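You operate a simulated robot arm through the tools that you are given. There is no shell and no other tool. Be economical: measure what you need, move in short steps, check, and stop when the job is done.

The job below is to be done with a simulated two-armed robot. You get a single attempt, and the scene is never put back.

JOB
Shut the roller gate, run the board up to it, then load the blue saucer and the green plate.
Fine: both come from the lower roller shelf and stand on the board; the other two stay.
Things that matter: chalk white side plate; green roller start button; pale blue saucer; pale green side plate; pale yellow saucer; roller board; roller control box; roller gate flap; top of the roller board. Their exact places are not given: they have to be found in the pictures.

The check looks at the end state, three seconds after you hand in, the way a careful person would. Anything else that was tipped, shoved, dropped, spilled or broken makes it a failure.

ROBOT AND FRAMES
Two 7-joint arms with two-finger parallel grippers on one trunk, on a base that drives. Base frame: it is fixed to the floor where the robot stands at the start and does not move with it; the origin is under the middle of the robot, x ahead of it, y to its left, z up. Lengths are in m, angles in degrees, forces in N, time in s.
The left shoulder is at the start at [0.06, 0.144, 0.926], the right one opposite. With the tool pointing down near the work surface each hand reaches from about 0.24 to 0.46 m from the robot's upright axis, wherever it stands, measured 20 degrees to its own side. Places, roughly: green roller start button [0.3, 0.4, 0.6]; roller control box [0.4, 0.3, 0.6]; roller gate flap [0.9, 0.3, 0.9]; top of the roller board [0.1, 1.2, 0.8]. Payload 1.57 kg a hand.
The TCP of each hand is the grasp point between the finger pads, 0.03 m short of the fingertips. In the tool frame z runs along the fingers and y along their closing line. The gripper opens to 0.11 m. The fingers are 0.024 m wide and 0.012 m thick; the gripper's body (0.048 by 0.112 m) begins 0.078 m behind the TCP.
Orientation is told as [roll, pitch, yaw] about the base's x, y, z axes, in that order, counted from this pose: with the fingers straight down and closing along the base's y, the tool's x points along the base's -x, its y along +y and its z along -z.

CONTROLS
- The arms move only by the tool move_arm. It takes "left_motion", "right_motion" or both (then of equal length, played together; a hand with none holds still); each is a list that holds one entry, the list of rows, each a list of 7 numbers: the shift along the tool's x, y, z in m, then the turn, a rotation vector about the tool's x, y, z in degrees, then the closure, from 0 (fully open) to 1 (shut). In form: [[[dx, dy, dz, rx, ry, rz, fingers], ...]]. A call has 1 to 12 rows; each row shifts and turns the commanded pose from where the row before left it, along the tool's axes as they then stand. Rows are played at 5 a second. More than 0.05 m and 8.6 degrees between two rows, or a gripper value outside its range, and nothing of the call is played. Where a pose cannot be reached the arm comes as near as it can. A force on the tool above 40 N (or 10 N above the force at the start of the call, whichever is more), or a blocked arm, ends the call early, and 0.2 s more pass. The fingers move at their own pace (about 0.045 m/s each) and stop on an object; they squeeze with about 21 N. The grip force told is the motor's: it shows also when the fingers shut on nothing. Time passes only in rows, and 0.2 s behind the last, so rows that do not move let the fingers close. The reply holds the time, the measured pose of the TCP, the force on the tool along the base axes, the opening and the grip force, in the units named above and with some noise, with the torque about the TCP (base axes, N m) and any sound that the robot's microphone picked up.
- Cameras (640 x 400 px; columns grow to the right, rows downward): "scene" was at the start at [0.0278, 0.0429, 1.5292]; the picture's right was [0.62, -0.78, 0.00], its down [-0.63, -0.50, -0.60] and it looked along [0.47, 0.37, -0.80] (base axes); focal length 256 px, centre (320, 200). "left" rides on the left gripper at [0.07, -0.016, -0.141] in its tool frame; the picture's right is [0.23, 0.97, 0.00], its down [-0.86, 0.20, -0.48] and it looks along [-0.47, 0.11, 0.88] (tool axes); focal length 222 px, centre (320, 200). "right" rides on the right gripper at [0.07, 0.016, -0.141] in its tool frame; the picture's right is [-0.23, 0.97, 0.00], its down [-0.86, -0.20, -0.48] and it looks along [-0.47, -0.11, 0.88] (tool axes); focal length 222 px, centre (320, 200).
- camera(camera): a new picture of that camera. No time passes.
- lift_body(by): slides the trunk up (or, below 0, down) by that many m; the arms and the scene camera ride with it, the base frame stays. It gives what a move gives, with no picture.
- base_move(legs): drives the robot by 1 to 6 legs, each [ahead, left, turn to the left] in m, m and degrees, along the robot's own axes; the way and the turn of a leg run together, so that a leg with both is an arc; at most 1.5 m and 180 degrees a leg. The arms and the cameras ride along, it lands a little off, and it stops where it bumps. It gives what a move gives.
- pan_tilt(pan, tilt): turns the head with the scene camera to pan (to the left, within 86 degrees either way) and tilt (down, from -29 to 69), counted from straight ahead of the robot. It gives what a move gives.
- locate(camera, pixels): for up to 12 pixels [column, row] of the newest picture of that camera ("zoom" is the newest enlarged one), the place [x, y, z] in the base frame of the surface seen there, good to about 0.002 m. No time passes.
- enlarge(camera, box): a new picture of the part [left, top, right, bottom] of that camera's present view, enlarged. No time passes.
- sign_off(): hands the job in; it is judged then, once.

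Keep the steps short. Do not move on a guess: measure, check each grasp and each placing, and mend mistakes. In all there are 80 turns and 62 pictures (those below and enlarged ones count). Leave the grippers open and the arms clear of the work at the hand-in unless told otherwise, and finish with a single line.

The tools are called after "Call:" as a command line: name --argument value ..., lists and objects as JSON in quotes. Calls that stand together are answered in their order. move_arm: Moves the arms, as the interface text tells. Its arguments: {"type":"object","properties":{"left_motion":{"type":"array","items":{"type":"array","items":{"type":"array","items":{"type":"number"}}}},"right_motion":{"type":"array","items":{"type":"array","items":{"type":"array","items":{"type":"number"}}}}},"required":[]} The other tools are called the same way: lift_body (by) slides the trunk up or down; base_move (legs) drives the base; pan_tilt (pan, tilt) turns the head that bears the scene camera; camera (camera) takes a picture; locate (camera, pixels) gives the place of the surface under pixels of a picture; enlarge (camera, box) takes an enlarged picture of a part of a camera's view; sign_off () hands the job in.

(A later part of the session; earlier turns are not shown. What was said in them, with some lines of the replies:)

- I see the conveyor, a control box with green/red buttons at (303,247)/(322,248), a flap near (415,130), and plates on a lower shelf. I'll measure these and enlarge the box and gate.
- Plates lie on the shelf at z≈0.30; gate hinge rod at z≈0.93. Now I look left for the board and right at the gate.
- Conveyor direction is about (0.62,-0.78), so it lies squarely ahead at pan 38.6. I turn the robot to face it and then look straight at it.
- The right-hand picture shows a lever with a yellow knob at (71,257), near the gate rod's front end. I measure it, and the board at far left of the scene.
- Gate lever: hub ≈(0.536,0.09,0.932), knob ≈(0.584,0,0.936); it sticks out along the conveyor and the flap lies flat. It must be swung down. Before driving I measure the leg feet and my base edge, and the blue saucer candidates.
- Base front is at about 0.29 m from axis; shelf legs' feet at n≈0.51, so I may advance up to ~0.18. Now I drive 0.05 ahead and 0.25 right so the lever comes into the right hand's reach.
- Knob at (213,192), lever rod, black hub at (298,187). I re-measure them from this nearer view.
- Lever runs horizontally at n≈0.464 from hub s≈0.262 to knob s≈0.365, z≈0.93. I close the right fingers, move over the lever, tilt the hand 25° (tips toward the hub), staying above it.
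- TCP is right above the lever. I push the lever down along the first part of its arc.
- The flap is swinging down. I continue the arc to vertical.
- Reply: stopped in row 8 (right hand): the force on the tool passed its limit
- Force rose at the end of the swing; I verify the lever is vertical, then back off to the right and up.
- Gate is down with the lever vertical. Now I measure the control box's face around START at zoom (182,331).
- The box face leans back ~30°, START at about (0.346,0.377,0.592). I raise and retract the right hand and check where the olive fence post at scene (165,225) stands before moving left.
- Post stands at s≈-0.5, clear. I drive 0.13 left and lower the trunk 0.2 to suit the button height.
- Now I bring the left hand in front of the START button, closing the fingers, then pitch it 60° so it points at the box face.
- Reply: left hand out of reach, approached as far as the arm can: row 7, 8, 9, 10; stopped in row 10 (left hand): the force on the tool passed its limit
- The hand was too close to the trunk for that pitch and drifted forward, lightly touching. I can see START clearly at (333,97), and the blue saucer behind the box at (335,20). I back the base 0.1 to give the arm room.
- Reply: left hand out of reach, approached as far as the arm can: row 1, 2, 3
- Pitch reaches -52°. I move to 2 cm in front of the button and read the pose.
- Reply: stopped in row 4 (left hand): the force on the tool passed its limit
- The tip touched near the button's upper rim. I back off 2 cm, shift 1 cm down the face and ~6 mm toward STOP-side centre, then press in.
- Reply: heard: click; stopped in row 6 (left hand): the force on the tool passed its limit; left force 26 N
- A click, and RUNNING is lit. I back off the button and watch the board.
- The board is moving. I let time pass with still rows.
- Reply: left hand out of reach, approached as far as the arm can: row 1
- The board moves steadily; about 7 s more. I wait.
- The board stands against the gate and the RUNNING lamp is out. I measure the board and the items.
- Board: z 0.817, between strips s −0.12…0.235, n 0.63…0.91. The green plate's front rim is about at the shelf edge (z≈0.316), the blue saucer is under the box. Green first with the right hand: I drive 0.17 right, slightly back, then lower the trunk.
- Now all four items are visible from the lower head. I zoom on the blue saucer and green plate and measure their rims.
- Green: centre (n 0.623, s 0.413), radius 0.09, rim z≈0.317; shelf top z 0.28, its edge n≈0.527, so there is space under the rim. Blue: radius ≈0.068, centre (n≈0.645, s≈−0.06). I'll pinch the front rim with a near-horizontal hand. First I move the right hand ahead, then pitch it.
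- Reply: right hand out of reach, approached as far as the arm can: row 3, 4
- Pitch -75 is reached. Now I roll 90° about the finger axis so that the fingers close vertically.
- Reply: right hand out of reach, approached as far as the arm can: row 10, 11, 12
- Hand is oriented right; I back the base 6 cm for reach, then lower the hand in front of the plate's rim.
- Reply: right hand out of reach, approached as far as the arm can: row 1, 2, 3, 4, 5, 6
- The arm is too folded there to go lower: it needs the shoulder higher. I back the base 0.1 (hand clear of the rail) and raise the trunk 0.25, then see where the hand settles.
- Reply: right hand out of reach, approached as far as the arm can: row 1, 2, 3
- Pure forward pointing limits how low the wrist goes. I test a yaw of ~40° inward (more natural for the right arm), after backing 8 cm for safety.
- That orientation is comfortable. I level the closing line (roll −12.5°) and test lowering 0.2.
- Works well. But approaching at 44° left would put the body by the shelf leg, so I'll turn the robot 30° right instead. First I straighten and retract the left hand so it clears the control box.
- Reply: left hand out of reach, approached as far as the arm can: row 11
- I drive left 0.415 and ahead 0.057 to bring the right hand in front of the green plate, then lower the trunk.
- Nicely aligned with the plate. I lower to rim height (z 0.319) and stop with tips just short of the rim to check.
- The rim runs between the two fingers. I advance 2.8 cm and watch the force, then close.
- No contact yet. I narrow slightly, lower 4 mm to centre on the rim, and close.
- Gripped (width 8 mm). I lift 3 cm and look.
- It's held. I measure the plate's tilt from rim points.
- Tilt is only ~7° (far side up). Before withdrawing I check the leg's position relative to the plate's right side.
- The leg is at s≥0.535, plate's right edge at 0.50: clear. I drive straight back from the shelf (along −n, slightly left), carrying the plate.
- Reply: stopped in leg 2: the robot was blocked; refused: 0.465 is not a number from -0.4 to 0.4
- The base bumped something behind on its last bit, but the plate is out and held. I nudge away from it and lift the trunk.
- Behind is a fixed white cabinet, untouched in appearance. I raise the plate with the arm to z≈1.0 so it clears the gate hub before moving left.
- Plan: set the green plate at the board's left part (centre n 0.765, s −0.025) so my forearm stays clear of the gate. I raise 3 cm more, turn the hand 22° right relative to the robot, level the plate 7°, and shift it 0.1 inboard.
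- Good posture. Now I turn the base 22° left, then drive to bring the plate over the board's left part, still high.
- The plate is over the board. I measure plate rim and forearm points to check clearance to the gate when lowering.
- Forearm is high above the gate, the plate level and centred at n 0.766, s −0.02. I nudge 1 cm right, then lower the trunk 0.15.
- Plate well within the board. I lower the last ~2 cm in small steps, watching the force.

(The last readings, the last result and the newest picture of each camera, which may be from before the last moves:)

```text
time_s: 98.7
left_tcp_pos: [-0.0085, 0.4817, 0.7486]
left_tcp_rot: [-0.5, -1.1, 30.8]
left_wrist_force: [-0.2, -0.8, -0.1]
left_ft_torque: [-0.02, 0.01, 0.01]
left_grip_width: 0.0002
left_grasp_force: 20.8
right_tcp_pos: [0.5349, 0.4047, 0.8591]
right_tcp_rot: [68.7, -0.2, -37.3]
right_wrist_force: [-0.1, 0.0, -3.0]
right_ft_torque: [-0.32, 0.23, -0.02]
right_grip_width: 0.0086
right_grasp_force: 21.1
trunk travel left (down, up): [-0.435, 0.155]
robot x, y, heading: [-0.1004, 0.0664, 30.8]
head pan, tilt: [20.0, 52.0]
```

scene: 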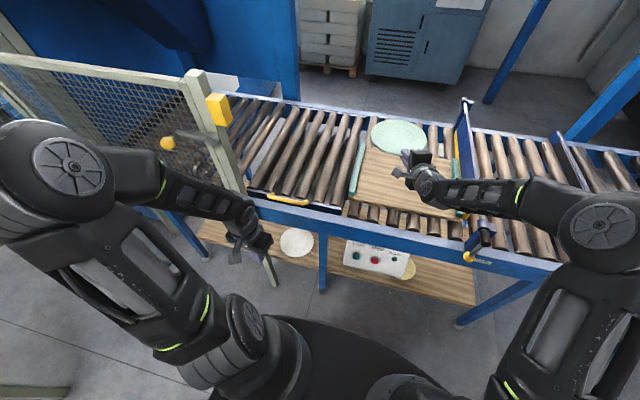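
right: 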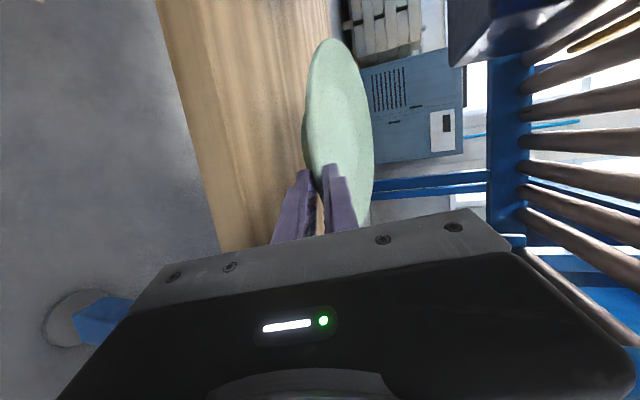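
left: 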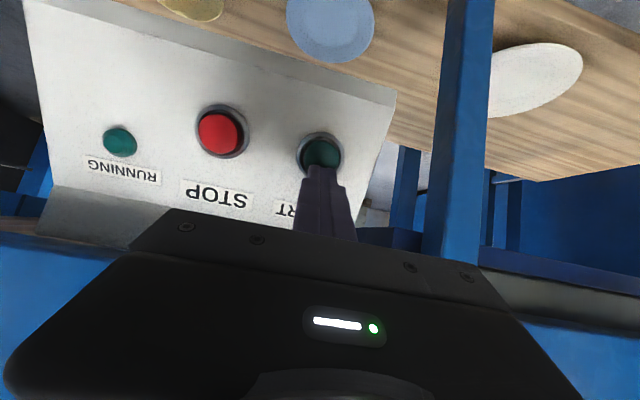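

Call:
move_arm --right_motion '[[[0, -0.0028, 0.001, 0, 0, 0, 1], [0, -0.0028, 0.001, 0, 0, 0, 1], [0, 0, 0, 0, 0, 0, 1]]]'

Call:
camera --camera "right"

```text
time_s: 99.5
left_tcp_pos: [-0.0081, 0.4802, 0.7482]
left_tcp_rot: [-0.4, -1.1, 30.9]
left_wrist_force: [0.5, -0.3, 0.2]
left_ft_torque: [-0.03, -0.01, -0.01]
left_grip_width: 0.0
left_grasp_force: 21.2
right_tcp_pos: [0.5332, 0.4035, 0.8553]
right_tcp_rot: [69.0, -0.2, -37.4]
right_wrist_force: [-1.8, -2.5, 4.2]
right_ft_torque: [0.18, 0.13, 0.1]
right_grip_width: 0.0084
right_grasp_force: 21.1
trunk travel left (down, up): [-0.435, 0.155]
robot x, y, heading: [-0.0991, 0.0644, 31.0]
head pan, tilt: [20.0, 52.0]
```

```text
12 pictures are left
```

right: 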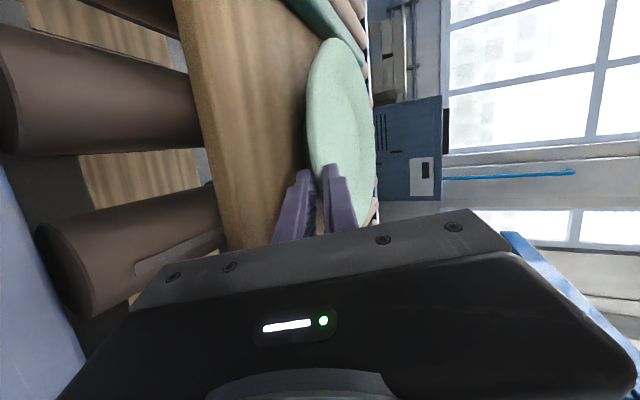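

The board now carries the plate. I open the fingers a little and withdraw horizontally.

Call:
move_arm --right_motion '[[[0, 0, 0, 0, 0, 0, 0.81], [0, 0, 0, 0, 0, 0, 0.81], [0, 0, 0, 0, 0, 0, 0.81], [0, -0.0036, -0.0093, 0, 0, 0, 0.81], [0, -0.0036, -0.0093, 0, 0, 0, 0.81], [0, -0.0072, -0.0186, 0, 0, 0, 0.81], [0, -0.0072, -0.0186, 0, 0, 0, 0.81], [0, -0.0107, -0.028, 0, 0, 0, 0.81]]]'

Call:
enlarge --camera "scene" --box '[330, 30, 580, 220]'

```text
time_s: 101.3
left_tcp_pos: [-0.009, 0.4811, 0.7486]
left_tcp_rot: [-0.4, -1.0, 31.0]
left_wrist_force: [-0.5, -0.6, -0.4]
left_ft_torque: [-0.01, 0.03, -0.01]
left_grip_width: 0.0
left_grasp_force: 20.5
right_tcp_pos: [0.4779, 0.3322, 0.8545]
right_tcp_rot: [68.7, -0.2, -37.2]
right_wrist_force: [0.1, -0.8, 0.4]
right_ft_torque: [-0.04, -0.03, -0.01]
right_grip_width: 0.021
right_grasp_force: 0.1
trunk travel left (down, up): [-0.435, 0.155]
robot x, y, heading: [-0.1008, 0.0672, 30.8]
head pan, tilt: [20.0, 52.0]
```

```text
2.11 times, centred on (455, 125) of scene
```

zoom: 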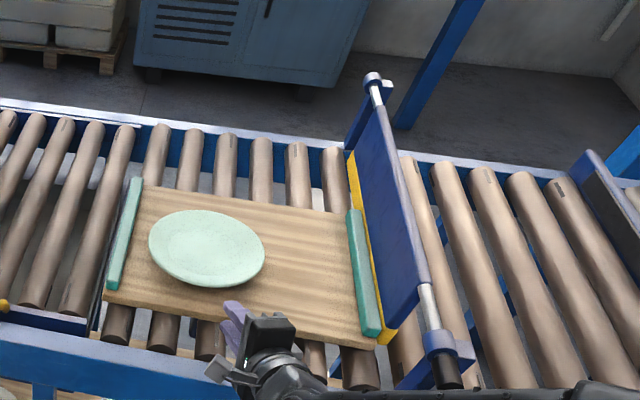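

Green plate stands on the board, flat and clear. Now the blue saucer with the same hand: I back away 0.2, then restore the earlier low-grasp hand pose (22° inboard, 14° down).

Call:
base_move --legs '[[-0.198, -0.027, 0]]'

Call:
move_arm --right_motion '[[[0, 0, 0, -3.6, 0, 0, 0.8], [0, 0, 0, -3.6, 0, 0, 0.8], [0, 0, 0, 0, 7.12, -1.76, 0.8], [0, 0, 0, 0, 7.12, -1.76, 0.8], [0, 0, 0, 0, 7.12, -1.76, 0.8], [0, 0, 0, 0, 0, 0, 0.8]]]'

Call:
base_move --legs '[[0, 0, -22]]'

```text
time_s: 102.9
left_tcp_pos: [-0.1657, 0.355, 0.7482]
left_tcp_rot: [-0.4, -1.1, 30.8]
left_wrist_force: [0.4, -0.8, -0.9]
left_ft_torque: [0.0, -0.02, -0.01]
left_grip_width: 0.0001
left_grasp_force: 21.1
right_tcp_pos: [0.3218, 0.2042, 0.853]
right_tcp_rot: [68.8, -0.3, -37.4]
right_wrist_force: [0.0, -0.3, 0.6]
right_ft_torque: [-0.02, 0.0, 0.02]
right_grip_width: 0.0207
right_grasp_force: 0.1
trunk travel left (down, up): [-0.435, 0.155]
robot x, y, heading: [-0.2597, -0.059, 30.5]
head pan, tilt: [20.0, 52.0]
```

```text
time_s: 104.3
left_tcp_pos: [-0.1645, 0.3556, 0.7484]
left_tcp_rot: [-0.5, -0.9, 30.9]
left_wrist_force: [-0.5, -0.3, 0.1]
left_ft_torque: [0.01, 0.0, -0.01]
left_grip_width: 0.0
left_grasp_force: 20.5
right_tcp_pos: [0.3216, 0.2055, 0.8542]
right_tcp_rot: [75.9, 0.0, -15.4]
right_wrist_force: [0.1, 0.5, 0.1]
right_ft_torque: [-0.01, -0.02, -0.03]
right_grip_width: 0.0219
right_grasp_force: 0.2
trunk travel left (down, up): [-0.435, 0.155]
robot x, y, heading: [-0.2537, -0.0613, 30.9]
head pan, tilt: [20.0, 52.0]
```

```text
time_s: 105.8
left_tcp_pos: [-0.0146, 0.2905, 0.7483]
left_tcp_rot: [-0.4, -1.0, 8.8]
left_wrist_force: [-0.8, 0.8, 0.0]
left_ft_torque: [0.0, 0.01, 0.02]
left_grip_width: 0.0003
left_grasp_force: 20.8
right_tcp_pos: [0.3803, -0.0312, 0.8541]
right_tcp_rot: [75.8, -0.1, -37.4]
right_wrist_force: [0.8, 0.6, 0.3]
right_ft_torque: [0.03, -0.01, 0.0]
right_grip_width: 0.022
right_grasp_force: 0.0
trunk travel left (down, up): [-0.435, 0.155]
robot x, y, heading: [-0.2613, -0.0574, 9.0]
head pan, tilt: [20.0, 52.0]
```

For the blue saucer I choose heading ≈23° so the left arm stays clear of the fence post. I tuck the left hand inboard/up, shift the right hand a bit, then turn, drive, and lower the trunk.

Call:
move_arm --left_motion '[[[0, -0.0375, -0.025, 0, 0, 0, 1], [0, -0.0375, -0.025, 0, 0, 0, 1], [0, -0.0375, -0.025, 0, 0, 0, 1], [0, -0.0375, -0.025, 0, 0, 0, 1]]]' --right_motion '[[[-0.0175, 0, 0.004, 0, 0, 0, 0.8], [-0.0175, 0, 0.004, 0, 0, 0, 0.8], [-0.0175, 0, 0.004, 0, 0, 0, 0.8], [-0.0175, 0, 0.004, 0, 0, 0, 0.8]]]'

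Call:
base_move --legs '[[0, 0, 14], [0, 0.2, 0]]'

Call:
lift_body --by -0.4

Call:
camera --camera "scene"

```text
time_s: 106.8
left_tcp_pos: [0.0199, 0.1514, 0.8524]
left_tcp_rot: [-0.4, -1.0, 8.9]
left_wrist_force: [-0.5, -0.1, -0.2]
left_ft_torque: [0.04, 0.03, -0.01]
left_grip_width: 0.0
left_grasp_force: 20.5
left hand out of reach, approached as far as the arm can: row 1, 2
right_tcp_pos: [0.4437, -0.0621, 0.8494]
right_tcp_rot: [76.0, 0.0, -37.4]
right_wrist_force: [0.6, -0.2, -0.1]
right_ft_torque: [0.0, 0.0, 0.02]
right_grip_width: 0.0221
right_grasp_force: 0.1
trunk travel left (down, up): [-0.435, 0.155]
robot x, y, heading: [-0.2553, -0.0602, 8.7]
head pan, tilt: [20.0, 52.0]
```

```text
time_s: 109.3
left_tcp_pos: [-0.1156, 0.3959, 0.8504]
left_tcp_rot: [-0.4, -1.0, 22.8]
left_wrist_force: [0.9, 0.0, -1.0]
left_ft_torque: [-0.04, -0.01, -0.01]
left_grip_width: 0.0001
left_grasp_force: 21.1
right_tcp_pos: [0.3482, 0.2912, 0.85]
right_tcp_rot: [75.9, -0.1, -23.4]
right_wrist_force: [0.1, -1.0, -0.2]
right_ft_torque: [-0.02, -0.02, -0.01]
right_grip_width: 0.022
right_grasp_force: 0.0
trunk travel left (down, up): [-0.435, 0.155]
robot x, y, heading: [-0.3337, 0.1223, 22.7]
head pan, tilt: [20.0, 52.0]
```

```text
time_s: 113.1
left_tcp_pos: [-0.1137, 0.3953, 0.4517]
left_tcp_rot: [-0.4, -1.1, 22.7]
left_wrist_force: [-0.4, -1.6, 0.2]
left_ft_torque: [-0.01, -0.03, -0.01]
left_grip_width: 0.0
left_grasp_force: 21.1
right_tcp_pos: [0.3473, 0.2907, 0.4498]
right_tcp_rot: [75.9, -0.1, -23.3]
right_wrist_force: [0.5, 0.7, -0.3]
right_ft_torque: [0.0, -0.02, -0.02]
right_grip_width: 0.0222
right_grasp_force: 0.0
trunk travel left (down, up): [-0.035, 0.555]
robot x, y, heading: [-0.3333, 0.1243, 22.9]
head pan, tilt: [20.0, 52.0]
```

```text
10 pictures are left
```

scene: 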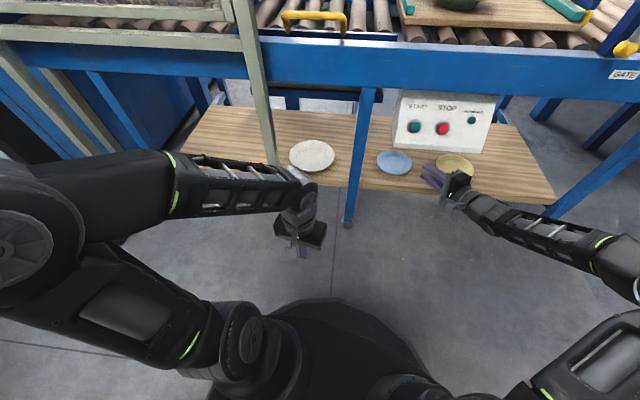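

Blue saucer fully visible at (395,163). I measure its rim, and the leg next to it.

Call:
locate --camera "scene" --pixels '[[378, 161], [411, 164], [394, 151], [397, 174], [394, 163], [397, 172], [358, 180], [350, 215], [440, 166], [397, 190], [409, 168]]'

```text
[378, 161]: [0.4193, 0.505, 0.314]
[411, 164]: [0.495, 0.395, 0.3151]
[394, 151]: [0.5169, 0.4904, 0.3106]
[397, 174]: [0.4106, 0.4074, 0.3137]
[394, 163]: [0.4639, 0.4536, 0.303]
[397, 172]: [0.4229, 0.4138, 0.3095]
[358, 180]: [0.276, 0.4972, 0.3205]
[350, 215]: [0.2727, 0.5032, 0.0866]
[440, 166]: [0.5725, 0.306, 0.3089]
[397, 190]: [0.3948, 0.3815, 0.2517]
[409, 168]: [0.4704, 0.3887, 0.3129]
```

Blue centre (0.462,0.450), r≈0.069. I drive 7 cm ahead and lower the hand to rim height, tips 3 cm short.

Call:
base_move --legs '[[0.0724, 0.0111, 0]]'

Call:
move_arm --right_motion '[[[0, -0.044, 0.011, 0, 0, 0, 0.8], [0, -0.044, 0.011, 0, 0, 0, 0.8], [0, -0.042, 0.0105, 0, 0, 0, 0.8], [0, 0, 0, 0, 0, 0, 0.8]]]'

```text
time_s: 114.2
left_tcp_pos: [-0.0531, 0.4332, 0.4518]
left_tcp_rot: [-0.4, -1.0, 22.8]
left_wrist_force: [0.2, 0.1, 0.4]
left_ft_torque: [0.02, -0.02, -0.03]
left_grip_width: 0.0
left_grasp_force: 21.0
right_tcp_pos: [0.4091, 0.3283, 0.4498]
right_tcp_rot: [75.9, -0.1, -23.4]
right_wrist_force: [0.4, 0.4, -1.1]
right_ft_torque: [-0.01, -0.01, 0.02]
right_grip_width: 0.022
right_grasp_force: 0.0
trunk travel left (down, up): [-0.035, 0.555]
robot x, y, heading: [-0.2712, 0.1602, 22.5]
head pan, tilt: [20.0, 52.0]
```

```text
time_s: 115.2
left_tcp_pos: [-0.0524, 0.4312, 0.4522]
left_tcp_rot: [-0.4, -1.0, 22.7]
left_wrist_force: [0.3, -0.5, 0.8]
left_ft_torque: [-0.01, -0.02, 0.02]
left_grip_width: 0.0
left_grasp_force: 21.0
right_tcp_pos: [0.4074, 0.3297, 0.3169]
right_tcp_rot: [75.9, 0.0, -23.4]
right_wrist_force: [-0.1, -0.1, -0.6]
right_ft_torque: [-0.01, 0.0, -0.03]
right_grip_width: 0.022
right_grasp_force: 0.2
trunk travel left (down, up): [-0.035, 0.555]
robot x, y, heading: [-0.272, 0.1603, 22.8]
head pan, tilt: [20.0, 52.0]
```

Aligned (2 mm lateral). I lower 2.5 mm, advance 5.5 cm in small steps, and look.

Call:
move_arm --right_motion '[[[-0.002, -0.0024, 0.0006, 0, 0, 0, 0.8], [0, 0.0033, 0.0133, 0, 0, 0, 0.8], [0, 0.0033, 0.0133, 0, 0, 0, 0.8], [0, 0.0033, 0.0133, 0, 0, 0, 0.8], [0, 0.0033, 0.0133, 0, 0, 0, 0.8], [0, 0, 0, 0, 0, 0, 0.8]]]'

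Call:
enlarge --camera "right" --box '[200, 60, 460, 240]'

```text
time_s: 116.5
left_tcp_pos: [-0.0526, 0.4322, 0.4518]
left_tcp_rot: [-0.3, -1.0, 22.7]
left_wrist_force: [-0.3, 0.5, 0.0]
left_ft_torque: [-0.01, 0.0, 0.0]
left_grip_width: 0.0
left_grasp_force: 21.2
right_tcp_pos: [0.4325, 0.3783, 0.3136]
right_tcp_rot: [75.9, -0.1, -23.5]
right_wrist_force: [1.0, 0.7, -0.6]
right_ft_torque: [0.05, -0.02, 0.04]
right_grip_width: 0.0223
right_grasp_force: 0.1
trunk travel left (down, up): [-0.035, 0.555]
robot x, y, heading: [-0.2684, 0.16, 22.6]
head pan, tilt: [20.0, 52.0]
```

```text
2.22 times, centred on (330, 150) of right
```

zoom: 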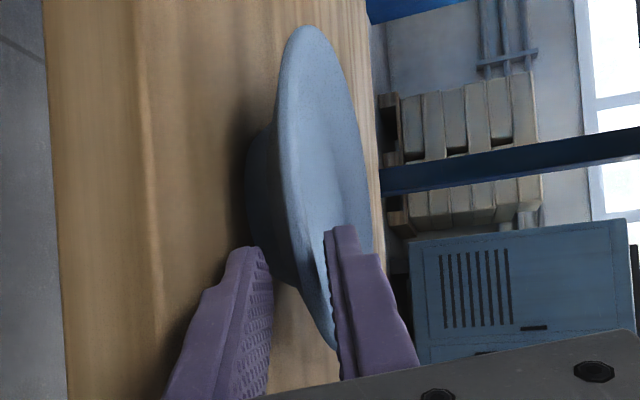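

The rim is between the fingers, no contact force. I close.

Call:
move_arm --right_motion '[[[0, 0, 0, 0, 0, 0, 0.9], [0, 0, 0, 0, 0, 0, 1], [0, 0, 0, 0, 0, 0, 1], [0, 0, 0, 0, 0, 0, 1], [0, 0, 0, 0, 0, 0, 1]]]'

Call:
move_arm --right_motion '[[[0, 0.0097, -0.0024, 0, 0, 0, 1], [0, 0.0097, -0.0024, 0, 0, 0, 1], [0, 0.0097, -0.0024, 0, 0, 0, 1], [0, 0, 0, 0, 0, 0, 1]]]'

Call:
camera --camera "scene"

```text
time_s: 117.8
left_tcp_pos: [-0.0531, 0.433, 0.4517]
left_tcp_rot: [-0.4, -1.0, 22.6]
left_wrist_force: [0.4, -0.7, -0.3]
left_ft_torque: [0.0, -0.04, 0.01]
left_grip_width: 0.0
left_grasp_force: 20.8
right_tcp_pos: [0.4319, 0.3779, 0.3134]
right_tcp_rot: [75.8, -0.1, -23.5]
right_wrist_force: [-0.1, 0.2, -2.3]
right_ft_torque: [-0.2, 0.07, 0.0]
right_grip_width: 0.0084
right_grasp_force: 21.2
trunk travel left (down, up): [-0.035, 0.555]
robot x, y, heading: [-0.27, 0.1613, 22.5]
head pan, tilt: [20.0, 52.0]
```

```text
time_s: 118.8
left_tcp_pos: [-0.0521, 0.4332, 0.4514]
left_tcp_rot: [-0.4, -1.0, 22.7]
left_wrist_force: [-0.1, 0.0, -0.6]
left_ft_torque: [-0.03, 0.01, 0.02]
left_grip_width: 0.0
left_grasp_force: 21.4
right_tcp_pos: [0.4326, 0.378, 0.3431]
right_tcp_rot: [75.9, -0.1, -23.3]
right_wrist_force: [-1.3, -0.6, -2.0]
right_ft_torque: [-0.17, 0.07, 0.01]
right_grip_width: 0.0083
right_grasp_force: 21.2
trunk travel left (down, up): [-0.035, 0.555]
robot x, y, heading: [-0.2739, 0.1606, 22.9]
head pan, tilt: [20.0, 52.0]
```

```text
8 pictures are left
```

scene: 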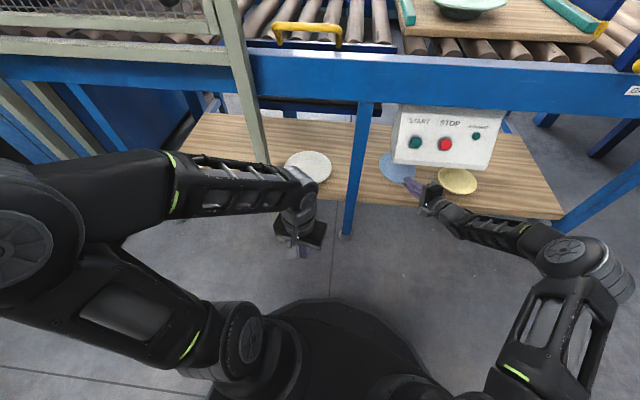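

The saucer is held and lifted. I pull the hand back 8 cm, then back the base 0.17 to clear the box and rail.

Call:
move_arm --right_motion '[[[0.0125, -0.0057, -0.0228, 0, 0, 0, 1], [0.0125, -0.0057, -0.0228, 0, 0, 0, 1], [0.0125, -0.0057, -0.0228, 0, 0, 0, 1], [0, 0, 0, 0, 0, 0, 1]]]'

Call:
base_move --legs '[[-0.1635, -0.046, 0]]'

```text
time_s: 119.8
left_tcp_pos: [-0.0531, 0.4333, 0.4519]
left_tcp_rot: [-0.4, -1.0, 22.7]
left_wrist_force: [-0.6, -1.0, 0.4]
left_ft_torque: [-0.04, 0.02, 0.01]
left_grip_width: 0.0
left_grasp_force: 20.2
right_tcp_pos: [0.369, 0.3285, 0.3441]
right_tcp_rot: [75.9, -0.1, -23.4]
right_wrist_force: [-0.4, 0.4, -1.2]
right_ft_torque: [-0.16, 0.1, -0.01]
right_grip_width: 0.0083
right_grasp_force: 20.9
trunk travel left (down, up): [-0.035, 0.555]
robot x, y, heading: [-0.2723, 0.159, 22.7]
head pan, tilt: [20.0, 52.0]
```

```text
time_s: 121.2
left_tcp_pos: [-0.1875, 0.3267, 0.4531]
left_tcp_rot: [-0.5, -1.0, 22.7]
left_wrist_force: [-0.1, 0.1, -0.4]
left_ft_torque: [0.01, 0.01, 0.02]
left_grip_width: 0.0
left_grasp_force: 21.1
right_tcp_pos: [0.2372, 0.2216, 0.3433]
right_tcp_rot: [75.9, 0.0, -23.5]
right_wrist_force: [0.3, 0.3, -2.5]
right_ft_torque: [-0.17, 0.08, -0.03]
right_grip_width: 0.0084
right_grasp_force: 20.7
trunk travel left (down, up): [-0.035, 0.555]
robot x, y, heading: [-0.404, 0.0565, 22.9]
head pan, tilt: [20.0, 52.0]
```

Clear of the box. I raise the trunk fully, then raise the hand to z≈1.0 and turn it 22° right relative to the robot, pitching down 7° as with the plate.

Call:
lift_body --by 0.4

Call:
lift_body --by 0.15

Call:
move_arm --right_motion '[[[0, 0.0323, -0.008, 0, 0, 0, 1], [0, 0.0323, -0.008, 0, 0, 0, 1], [0, 0.0323, -0.008, 0, 0, 0, 1], [0, 0.0323, -0.008, 0, 0, 0, 1], [0, 0, 0, 0, -7.12, 1.76, 1], [0, 0, 0, 0, -7.12, 1.76, 1], [0, 0, 0, 0, -7.12, 1.76, 1], [0, 0, 0, 3.5, 0, 0, 1], [0, 0, 0, 3.5, 0, 0, 1], [0, 0, 0, 0, 0, 0, 1]]]'

Call:
camera --camera "scene"

```text
time_s: 125.0
left_tcp_pos: [-0.1858, 0.3265, 0.8514]
left_tcp_rot: [-0.4, -1.0, 22.7]
left_wrist_force: [0.2, 0.7, -0.2]
left_ft_torque: [0.04, -0.01, 0.01]
left_grip_width: 0.0
left_grasp_force: 20.9
right_tcp_pos: [0.2358, 0.2216, 0.7431]
right_tcp_rot: [75.8, 0.0, -23.3]
right_wrist_force: [0.2, 1.1, -0.9]
right_ft_torque: [-0.17, 0.05, 0.0]
right_grip_width: 0.0083
right_grasp_force: 20.9
trunk travel left (down, up): [-0.435, 0.155]
robot x, y, heading: [-0.4041, 0.0522, 22.6]
head pan, tilt: [20.0, 52.0]
```

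```text
time_s: 126.8
left_tcp_pos: [-0.1868, 0.3268, 1.0004]
left_tcp_rot: [-0.4, -1.0, 22.7]
left_wrist_force: [-0.8, -0.2, 0.1]
left_ft_torque: [-0.01, -0.01, -0.01]
left_grip_width: 0.0
left_grasp_force: 21.0
right_tcp_pos: [0.2361, 0.222, 0.8925]
right_tcp_rot: [75.9, -0.2, -23.4]
right_wrist_force: [-0.5, 1.0, -1.6]
right_ft_torque: [-0.16, 0.07, 0.02]
right_grip_width: 0.0085
right_grasp_force: 21.1
trunk travel left (down, up): [-0.585, 0.005]
robot x, y, heading: [-0.4033, 0.0536, 22.9]
head pan, tilt: [20.0, 52.0]
```

```text
time_s: 129.0
left_tcp_pos: [-0.1863, 0.3277, 1.0021]
left_tcp_rot: [-0.5, -1.0, 22.7]
left_wrist_force: [0.2, 0.1, 0.3]
left_ft_torque: [-0.03, -0.01, -0.02]
left_grip_width: 0.0001
left_grasp_force: 20.7
right_tcp_pos: [0.2364, 0.2223, 1.0271]
right_tcp_rot: [68.9, -0.2, -45.4]
right_wrist_force: [-0.5, 0.0, -2.2]
right_ft_torque: [-0.19, 0.1, -0.02]
right_grip_width: 0.0082
right_grasp_force: 20.9
trunk travel left (down, up): [-0.585, 0.005]
robot x, y, heading: [-0.4099, 0.0591, 22.7]
head pan, tilt: [20.0, 52.0]
```

```text
7 pictures are left
```

scene: 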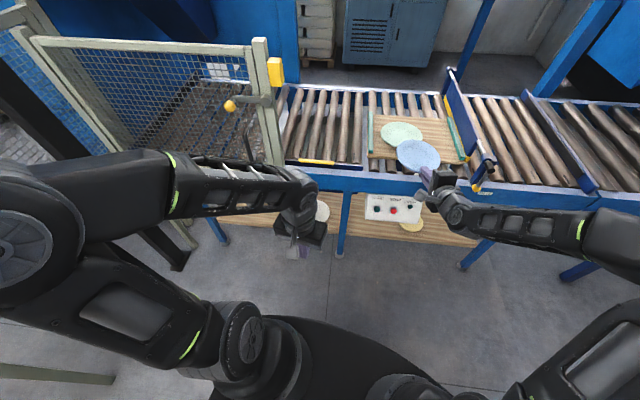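

I measure the saucer's tilt and centre in hand, and the green plate and strips on the board.

Call:
locate --camera "scene" --pixels '[[398, 154], [439, 157], [419, 142], [412, 167], [418, 155], [382, 133], [420, 131], [401, 123], [390, 144], [400, 133], [456, 142], [447, 120]]'

```text
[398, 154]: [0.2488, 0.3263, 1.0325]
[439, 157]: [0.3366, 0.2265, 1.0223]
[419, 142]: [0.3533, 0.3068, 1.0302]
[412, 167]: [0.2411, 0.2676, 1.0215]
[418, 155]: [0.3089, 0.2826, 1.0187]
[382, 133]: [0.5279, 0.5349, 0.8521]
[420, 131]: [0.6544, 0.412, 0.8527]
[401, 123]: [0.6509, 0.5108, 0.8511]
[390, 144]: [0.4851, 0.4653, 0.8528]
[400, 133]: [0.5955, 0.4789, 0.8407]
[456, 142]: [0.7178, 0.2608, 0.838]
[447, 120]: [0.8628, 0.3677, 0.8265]
```

Green is flat at centre s≈0, n≈0.757. Best spot for the saucer: n≈0.815, s≈0.16. I extend the arm 8 cm, level the saucer (pitch +4°, roll −4°), then turn −6° and drive in.

Call:
move_arm --right_motion '[[[-0.015, 0.0133, 0.0347, 0, 0, 0, 1], [-0.015, 0.0133, 0.0347, 0, 0, 0, 1], [0, 0, 0, 4, 0, -4, 1], [0, 0, 0, 0, 0, 0, 1]]]'

Call:
base_move --legs '[[0, 0, -6], [0.34, 0.05, 0]]'

```text
time_s: 130.0
left_tcp_pos: [-0.185, 0.3266, 1.0006]
left_tcp_rot: [-0.3, -1.0, 22.7]
left_wrist_force: [0.2, 0.2, 0.3]
left_ft_torque: [-0.02, -0.02, 0.01]
left_grip_width: 0.0
left_grasp_force: 21.2
right_tcp_pos: [0.3098, 0.2531, 1.0264]
right_tcp_rot: [64.7, -3.7, -43.8]
right_wrist_force: [0.3, 0.4, -2.1]
right_ft_torque: [-0.12, 0.13, 0.0]
right_grip_width: 0.0082
right_grasp_force: 21.0
trunk travel left (down, up): [-0.585, 0.005]
robot x, y, heading: [-0.4045, 0.0544, 22.7]
head pan, tilt: [20.0, 52.0]
```

```text
time_s: 132.8
left_tcp_pos: [0.1528, 0.4497, 1.0007]
left_tcp_rot: [-0.4, -1.0, 17.0]
left_wrist_force: [-0.3, 0.3, 0.0]
left_ft_torque: [-0.02, 0.05, 0.0]
left_grip_width: 0.0
left_grasp_force: 20.9
right_tcp_pos: [0.6372, 0.3286, 1.0265]
right_tcp_rot: [64.9, -3.7, -49.6]
right_wrist_force: [-0.1, 1.1, -2.4]
right_ft_torque: [-0.12, 0.12, -0.02]
right_grip_width: 0.0082
right_grasp_force: 20.8
trunk travel left (down, up): [-0.585, 0.005]
robot x, y, heading: [-0.0951, 0.1995, 16.8]
head pan, tilt: [20.0, 52.0]
```

Close. I picture and measure the saucer against the board now.

Call:
enlarge --camera "scene" --box '[330, 60, 600, 260]'

```text
2.00 times, centred on (465, 160) of scene
```

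zoom: 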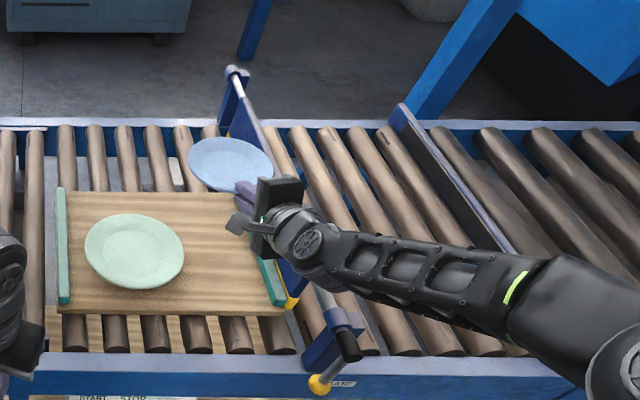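

Call:
locate --camera "zoom" --pixels '[[190, 158], [271, 165], [230, 139], [228, 189], [87, 245], [182, 250], [135, 215], [135, 290], [270, 280], [262, 265], [225, 198], [260, 300]]'

```text
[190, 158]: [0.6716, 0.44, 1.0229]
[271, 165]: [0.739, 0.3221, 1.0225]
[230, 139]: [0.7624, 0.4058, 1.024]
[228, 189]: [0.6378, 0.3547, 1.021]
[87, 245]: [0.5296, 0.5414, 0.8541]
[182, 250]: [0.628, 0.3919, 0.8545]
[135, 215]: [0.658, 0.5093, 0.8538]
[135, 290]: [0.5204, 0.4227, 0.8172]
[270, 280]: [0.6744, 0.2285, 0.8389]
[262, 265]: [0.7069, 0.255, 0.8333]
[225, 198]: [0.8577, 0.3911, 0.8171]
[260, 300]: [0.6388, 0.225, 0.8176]
```

Saucer is level, centred at n 0.787, s 0.141. I shift it +2.3 cm in n and +1.9 cm in s, then lower the trunk 0.15.

Call:
move_arm --right_motion '[[[-0.0197, 0.0083, 0.0209, 0, 0, 0, 1], [0, 0, 0, 0, 0, 0, 1]]]'

Call:
lift_body --by -0.15

Call:
enlarge --camera "scene" --box '[330, 0, 600, 200]'

Call:
locate --camera "zoom" --pixels '[[135, 190], [225, 180], [260, 180]]'

```text
time_s: 133.4
left_tcp_pos: [0.1509, 0.4503, 1.0022]
left_tcp_rot: [-0.3, -1.0, 16.9]
left_wrist_force: [0.5, -0.4, -0.1]
left_ft_torque: [0.03, -0.02, -0.01]
left_grip_width: 0.0001
left_grasp_force: 21.2
right_tcp_pos: [0.6669, 0.326, 1.0261]
right_tcp_rot: [64.8, -3.9, -49.6]
right_wrist_force: [-0.7, -1.2, -1.5]
right_ft_torque: [-0.14, 0.11, -0.03]
right_grip_width: 0.0084
right_grasp_force: 21.0
trunk travel left (down, up): [-0.585, 0.005]
robot x, y, heading: [-0.097, 0.1961, 16.7]
head pan, tilt: [20.0, 52.0]
```

```text
time_s: 135.1
left_tcp_pos: [0.1516, 0.4507, 0.8527]
left_tcp_rot: [-0.4, -1.0, 17.0]
left_wrist_force: [0.0, 0.5, -0.1]
left_ft_torque: [-0.01, 0.01, 0.01]
left_grip_width: 0.0
left_grasp_force: 20.7
right_tcp_pos: [0.6663, 0.3275, 0.8763]
right_tcp_rot: [64.9, -3.9, -49.6]
right_wrist_force: [-0.7, -0.4, -1.1]
right_ft_torque: [-0.12, 0.11, 0.0]
right_grip_width: 0.0083
right_grasp_force: 21.2
trunk travel left (down, up): [-0.435, 0.155]
robot x, y, heading: [-0.0961, 0.1975, 16.9]
head pan, tilt: [20.0, 52.0]
```

```text
2.00 times, centred on (465, 100) of scene
```

zoom: 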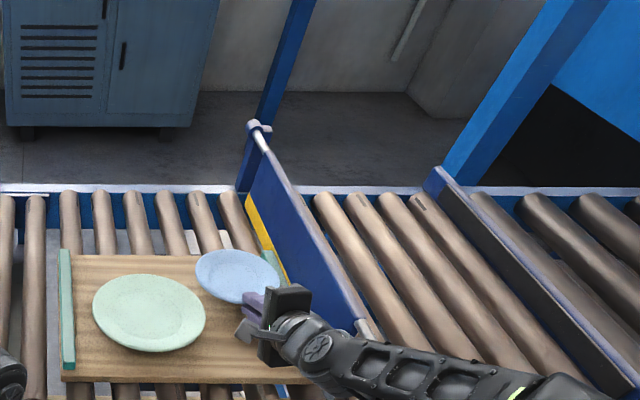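

```text
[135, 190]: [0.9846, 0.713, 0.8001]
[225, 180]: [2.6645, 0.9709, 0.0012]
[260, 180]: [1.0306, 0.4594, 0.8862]
```

Call:
locate --camera "zoom" --pixels '[[198, 272], [279, 284], [236, 251], [232, 301], [203, 310], [270, 262], [278, 270], [308, 292], [285, 260]]'

```text
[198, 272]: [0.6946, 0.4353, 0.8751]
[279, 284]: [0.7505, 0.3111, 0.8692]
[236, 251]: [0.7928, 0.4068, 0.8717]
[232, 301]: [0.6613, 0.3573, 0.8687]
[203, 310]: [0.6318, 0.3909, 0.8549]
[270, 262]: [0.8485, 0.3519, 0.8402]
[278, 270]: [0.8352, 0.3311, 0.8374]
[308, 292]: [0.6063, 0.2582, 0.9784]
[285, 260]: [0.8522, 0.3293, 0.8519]
```

Gap to the green plate ~9 mm; I nudge 1 cm further away (back-right), then lower in small steps.

Call:
move_arm --right_motion '[[[-0.0063, 0.003, 0.0072, 0, 0, 0, 1], [0.0004, -0.0054, 0.0025, 0, 0, 0, 1], [0.0004, -0.0054, 0.0025, 0, 0, 0, 1], [0.0002, -0.0027, 0.0013, 0, 0, 0, 1], [0, 0, 0, 0, 0, 0, 1]]]'

Call:
move_arm --right_motion '[[[0.0002, -0.0027, 0.0013, 0, 0, 0, 1], [0, 0, 0, 0, 0, 0, 1]]]'

```text
time_s: 136.3
left_tcp_pos: [0.1501, 0.4503, 0.8514]
left_tcp_rot: [-0.4, -1.0, 16.9]
left_wrist_force: [0.3, -0.2, 0.6]
left_ft_torque: [0.0, -0.02, -0.01]
left_grip_width: 0.0
left_grasp_force: 20.9
right_tcp_pos: [0.6765, 0.3269, 0.8624]
right_tcp_rot: [64.8, -3.7, -49.6]
right_wrist_force: [0.6, 0.8, -2.2]
right_ft_torque: [-0.1, 0.1, -0.01]
right_grip_width: 0.0086
right_grasp_force: 21.4
trunk travel left (down, up): [-0.435, 0.155]
robot x, y, heading: [-0.0967, 0.2027, 17.2]
head pan, tilt: [20.0, 52.0]
```

```text
time_s: 136.9
left_tcp_pos: [0.1511, 0.4495, 0.8521]
left_tcp_rot: [-0.5, -1.0, 16.9]
left_wrist_force: [0.7, -0.1, 0.0]
left_ft_torque: [-0.01, -0.02, 0.05]
left_grip_width: 0.0
left_grasp_force: 21.3
right_tcp_pos: [0.6772, 0.3266, 0.8583]
right_tcp_rot: [64.9, -3.9, -49.6]
right_wrist_force: [0.0, 0.4, -1.7]
right_ft_torque: [-0.11, 0.13, 0.0]
right_grip_width: 0.0086
right_grasp_force: 21.5
trunk travel left (down, up): [-0.435, 0.155]
robot x, y, heading: [-0.0961, 0.2022, 17.1]
head pan, tilt: [20.0, 52.0]
```

Call:
move_arm --right_motion '[[[0.0002, -0.0027, 0.0013, 0, 0, 0, 1], [0, 0, 0, 0, 0, 0, 1]]]'

Call:
move_arm --right_motion '[[[0.0002, -0.0027, 0.0013, 0, 0, 0, 1], [0, 0, 0, 0, 0, 0, 1]]]'

```text
time_s: 137.5
left_tcp_pos: [0.1492, 0.4501, 0.8529]
left_tcp_rot: [-0.4, -1.1, 16.9]
left_wrist_force: [0.5, -0.2, 0.1]
left_ft_torque: [0.01, 0.03, 0.02]
left_grip_width: 0.0
left_grasp_force: 20.5
right_tcp_pos: [0.6762, 0.3268, 0.8564]
right_tcp_rot: [65.1, -4.0, -49.7]
right_wrist_force: [-1.2, 0.1, 2.8]
right_ft_torque: [0.03, -0.06, 0.01]
right_grip_width: 0.0083
right_grasp_force: 21.4
trunk travel left (down, up): [-0.435, 0.155]
robot x, y, heading: [-0.0911, 0.2002, 16.7]
head pan, tilt: [20.0, 52.0]
```

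```text
time_s: 138.1
left_tcp_pos: [0.1491, 0.4498, 0.8534]
left_tcp_rot: [-0.3, -1.1, 17.0]
left_wrist_force: [0.6, -0.1, -0.2]
left_ft_torque: [0.0, 0.01, -0.02]
left_grip_width: 0.0
left_grasp_force: 21.2
right_tcp_pos: [0.6759, 0.3273, 0.8553]
right_tcp_rot: [65.2, -4.1, -49.7]
right_wrist_force: [-5.0, -4.3, 14.2]
right_ft_torque: [0.25, -0.41, -0.03]
right_grip_width: 0.0084
right_grasp_force: 20.8
trunk travel left (down, up): [-0.435, 0.155]
robot x, y, heading: [-0.0945, 0.2013, 16.8]
head pan, tilt: [20.0, 52.0]
```

The saucer is on the board (pressing 14 N). I relieve 3 mm, open slightly, and withdraw horizontally.

Call:
move_arm --right_motion '[[[-0.0002, 0.0027, -0.0013, 0, 0, 0, 1], [0, 0, 0, 0, 0, 0, 0.83], [0, 0, 0, 0, 0, 0, 0.83], [0, 0, 0, 0, 0, 0, 0.83], [0.0003, -0.0042, -0.0091, 0, 0, 0, 0.83], [0.0003, -0.0042, -0.0091, 0, 0, 0, 0.83], [0.0006, -0.0084, -0.0181, 0, 0, 0, 0.83], [0.0006, -0.0084, -0.0181, 0, 0, 0, 0.83], [0.0009, -0.0127, -0.0272, 0, 0, 0, 0.83]]]'

Call:
enlarge --camera "scene" --box '[330, 0, 600, 200]'

Call:
locate --camera "zoom" --pixels '[[205, 280], [283, 288], [243, 262], [242, 308], [150, 276], [150, 348], [95, 310], [203, 312]]'

```text
time_s: 140.1
left_tcp_pos: [0.1503, 0.4498, 0.8516]
left_tcp_rot: [-0.4, -1.1, 16.9]
left_wrist_force: [-0.5, 0.6, -0.1]
left_ft_torque: [0.0, -0.03, 0.02]
left_grip_width: 0.0
left_grasp_force: 21.5
right_tcp_pos: [0.605, 0.2703, 0.8563]
right_tcp_rot: [64.9, -4.0, -49.6]
right_wrist_force: [-1.0, -0.3, 0.0]
right_ft_torque: [0.03, -0.01, 0.01]
right_grip_width: 0.0186
right_grasp_force: 0.1
trunk travel left (down, up): [-0.435, 0.155]
robot x, y, heading: [-0.0948, 0.2011, 16.9]
head pan, tilt: [20.0, 52.0]
```

```text
2.00 times, centred on (465, 100) of scene
```

zoom: 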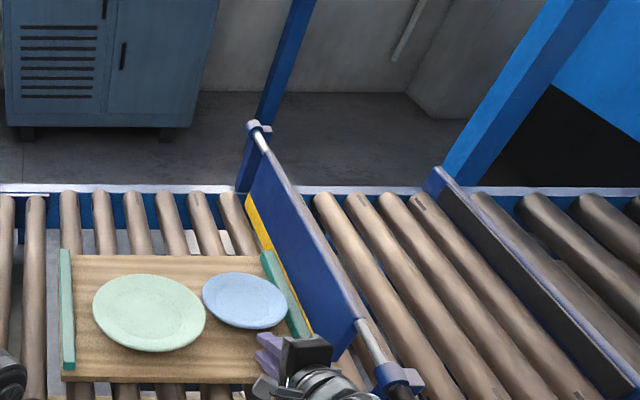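

```text
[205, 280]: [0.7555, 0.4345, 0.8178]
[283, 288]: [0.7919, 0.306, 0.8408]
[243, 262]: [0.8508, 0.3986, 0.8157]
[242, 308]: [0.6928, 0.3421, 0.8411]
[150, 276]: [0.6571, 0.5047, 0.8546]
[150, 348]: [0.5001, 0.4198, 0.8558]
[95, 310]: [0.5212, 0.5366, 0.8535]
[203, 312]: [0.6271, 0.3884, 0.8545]
```

Both stand on the board. I check that the saucer is flat.

Call:
locate --camera "zoom" --pixels '[[205, 292], [284, 302], [243, 274], [243, 326], [245, 298], [292, 300], [220, 318], [275, 285]]'

```text
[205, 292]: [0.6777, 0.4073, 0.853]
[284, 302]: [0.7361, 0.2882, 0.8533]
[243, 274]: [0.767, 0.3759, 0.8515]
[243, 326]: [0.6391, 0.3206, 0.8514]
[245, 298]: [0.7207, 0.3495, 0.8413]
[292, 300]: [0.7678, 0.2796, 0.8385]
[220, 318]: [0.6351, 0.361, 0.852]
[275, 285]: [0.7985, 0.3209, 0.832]
```

Saucer is flat too (rim 0.851–0.853). I back away straight along −n and open both grippers, then take a final look.

Call:
base_move --legs '[[-0.232, -0.0925, 0]]'

Call:
move_arm --left_motion '[[[0, 0, 0, 0, 0, 0, 0], [0, 0, 0, 0, 0, 0, 0], [0, 0, 0, 0, 0, 0, 0], [0, 0, 0, 0, 0, 0, 0], [0, 0, 0, 0, 0, 0, 0], [0, 0, 0, 0, 0, 0, 0]]]' --right_motion '[[[0, 0, 0, 0, 0, 0, 0], [0, 0, 0, 0, 0, 0, 0], [0, 0, 0, 0, 0, 0, 0], [0, 0, 0, 0, 0, 0, 0], [0, 0, 0, 0, 0, 0, 0], [0, 0, 0, 0, 0, 0, 0]]]'

Call:
camera --camera "scene"

```text
time_s: 141.9
left_tcp_pos: [-0.0456, 0.2926, 0.8528]
left_tcp_rot: [-0.5, -1.1, 16.8]
left_wrist_force: [-0.8, -0.2, -0.2]
left_ft_torque: [0.0, -0.02, -0.04]
left_grip_width: 0.0
left_grasp_force: 21.6
right_tcp_pos: [0.4095, 0.1106, 0.8566]
right_tcp_rot: [64.9, -3.8, -49.8]
right_wrist_force: [0.3, -0.1, 0.0]
right_ft_torque: [-0.03, -0.01, 0.05]
right_grip_width: 0.0187
right_grasp_force: 0.1
trunk travel left (down, up): [-0.435, 0.155]
robot x, y, heading: [-0.2929, 0.0407, 16.7]
head pan, tilt: [20.0, 52.0]
```

```text
time_s: 143.3
left_tcp_pos: [-0.045, 0.2927, 0.8527]
left_tcp_rot: [-0.4, -1.0, 16.8]
left_wrist_force: [-0.1, -0.4, 1.0]
left_ft_torque: [-0.02, -0.01, 0.01]
left_grip_width: 0.11
left_grasp_force: 0.0
right_tcp_pos: [0.4104, 0.1127, 0.8571]
right_tcp_rot: [64.8, -3.9, -49.8]
right_wrist_force: [-0.5, -0.2, 0.1]
right_ft_torque: [0.01, -0.01, -0.02]
right_grip_width: 0.1098
right_grasp_force: 0.0
trunk travel left (down, up): [-0.435, 0.155]
robot x, y, heading: [-0.2904, 0.0467, 17.1]
head pan, tilt: [20.0, 52.0]
```

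```text
3 pictures are left
```

scene: 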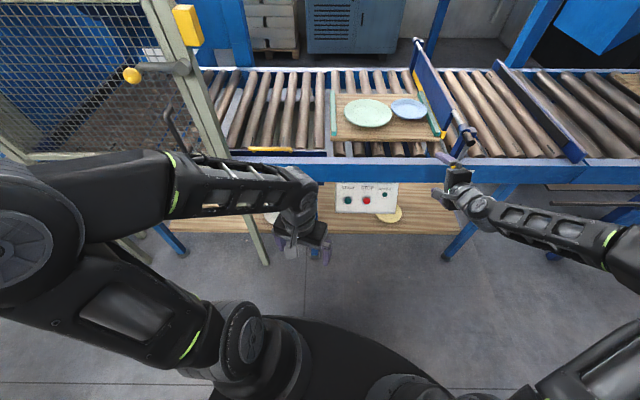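

Everything looks in place; I check the gate and board closely once more.

Call:
enlarge --camera "scene" --box '[310, 30, 510, 230]'

Call:
locate --camera "zoom" --pixels '[[460, 235], [385, 130], [400, 190], [428, 330], [460, 290], [390, 235]]'

```text
2.00 times, centred on (410, 130) of scene
```

zoom: 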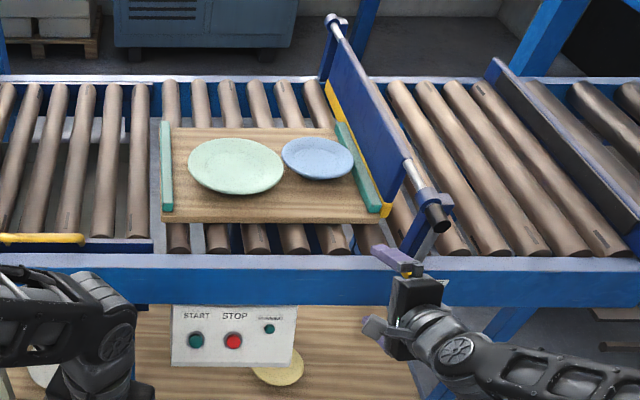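

```text
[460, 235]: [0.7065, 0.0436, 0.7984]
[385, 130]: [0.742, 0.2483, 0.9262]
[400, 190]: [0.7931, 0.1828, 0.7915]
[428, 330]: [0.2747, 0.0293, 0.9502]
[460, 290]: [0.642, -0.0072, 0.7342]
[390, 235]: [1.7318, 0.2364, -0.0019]
```

Gate down, board against it, both pieces flat, lamp off. I back 4 cm more to keep the hand clear of the lever, then hand in.

Call:
base_move --legs '[[-0.037, -0.015, 0]]'

Call:
sign_off

```text
time_s: 144.2
left_tcp_pos: [-0.077, 0.2678, 0.8522]
left_tcp_rot: [-0.3, -1.2, 16.7]
left_wrist_force: [0.8, 0.7, 0.9]
left_ft_torque: [-0.03, -0.06, 0.0]
left_grip_width: 0.1102
left_grasp_force: 0.0
right_tcp_pos: [0.3782, 0.0868, 0.857]
right_tcp_rot: [64.9, -3.9, -49.8]
right_wrist_force: [-0.2, 0.2, 0.5]
right_ft_torque: [0.02, 0.0, -0.03]
right_grip_width: 0.1102
right_grasp_force: 0.1
trunk travel left (down, up): [-0.435, 0.155]
robot x, y, heading: [-0.3253, 0.018, 17.0]
head pan, tilt: [20.0, 52.0]
```

```text
The job is handed in.
```

The gate is shut, the board is against it with the blue saucer and green plate flat on it, the white plate and yellow saucer are still on the shelf, and the base bumped a fixed-looking white cabinet once while backing up, with no visible effect.
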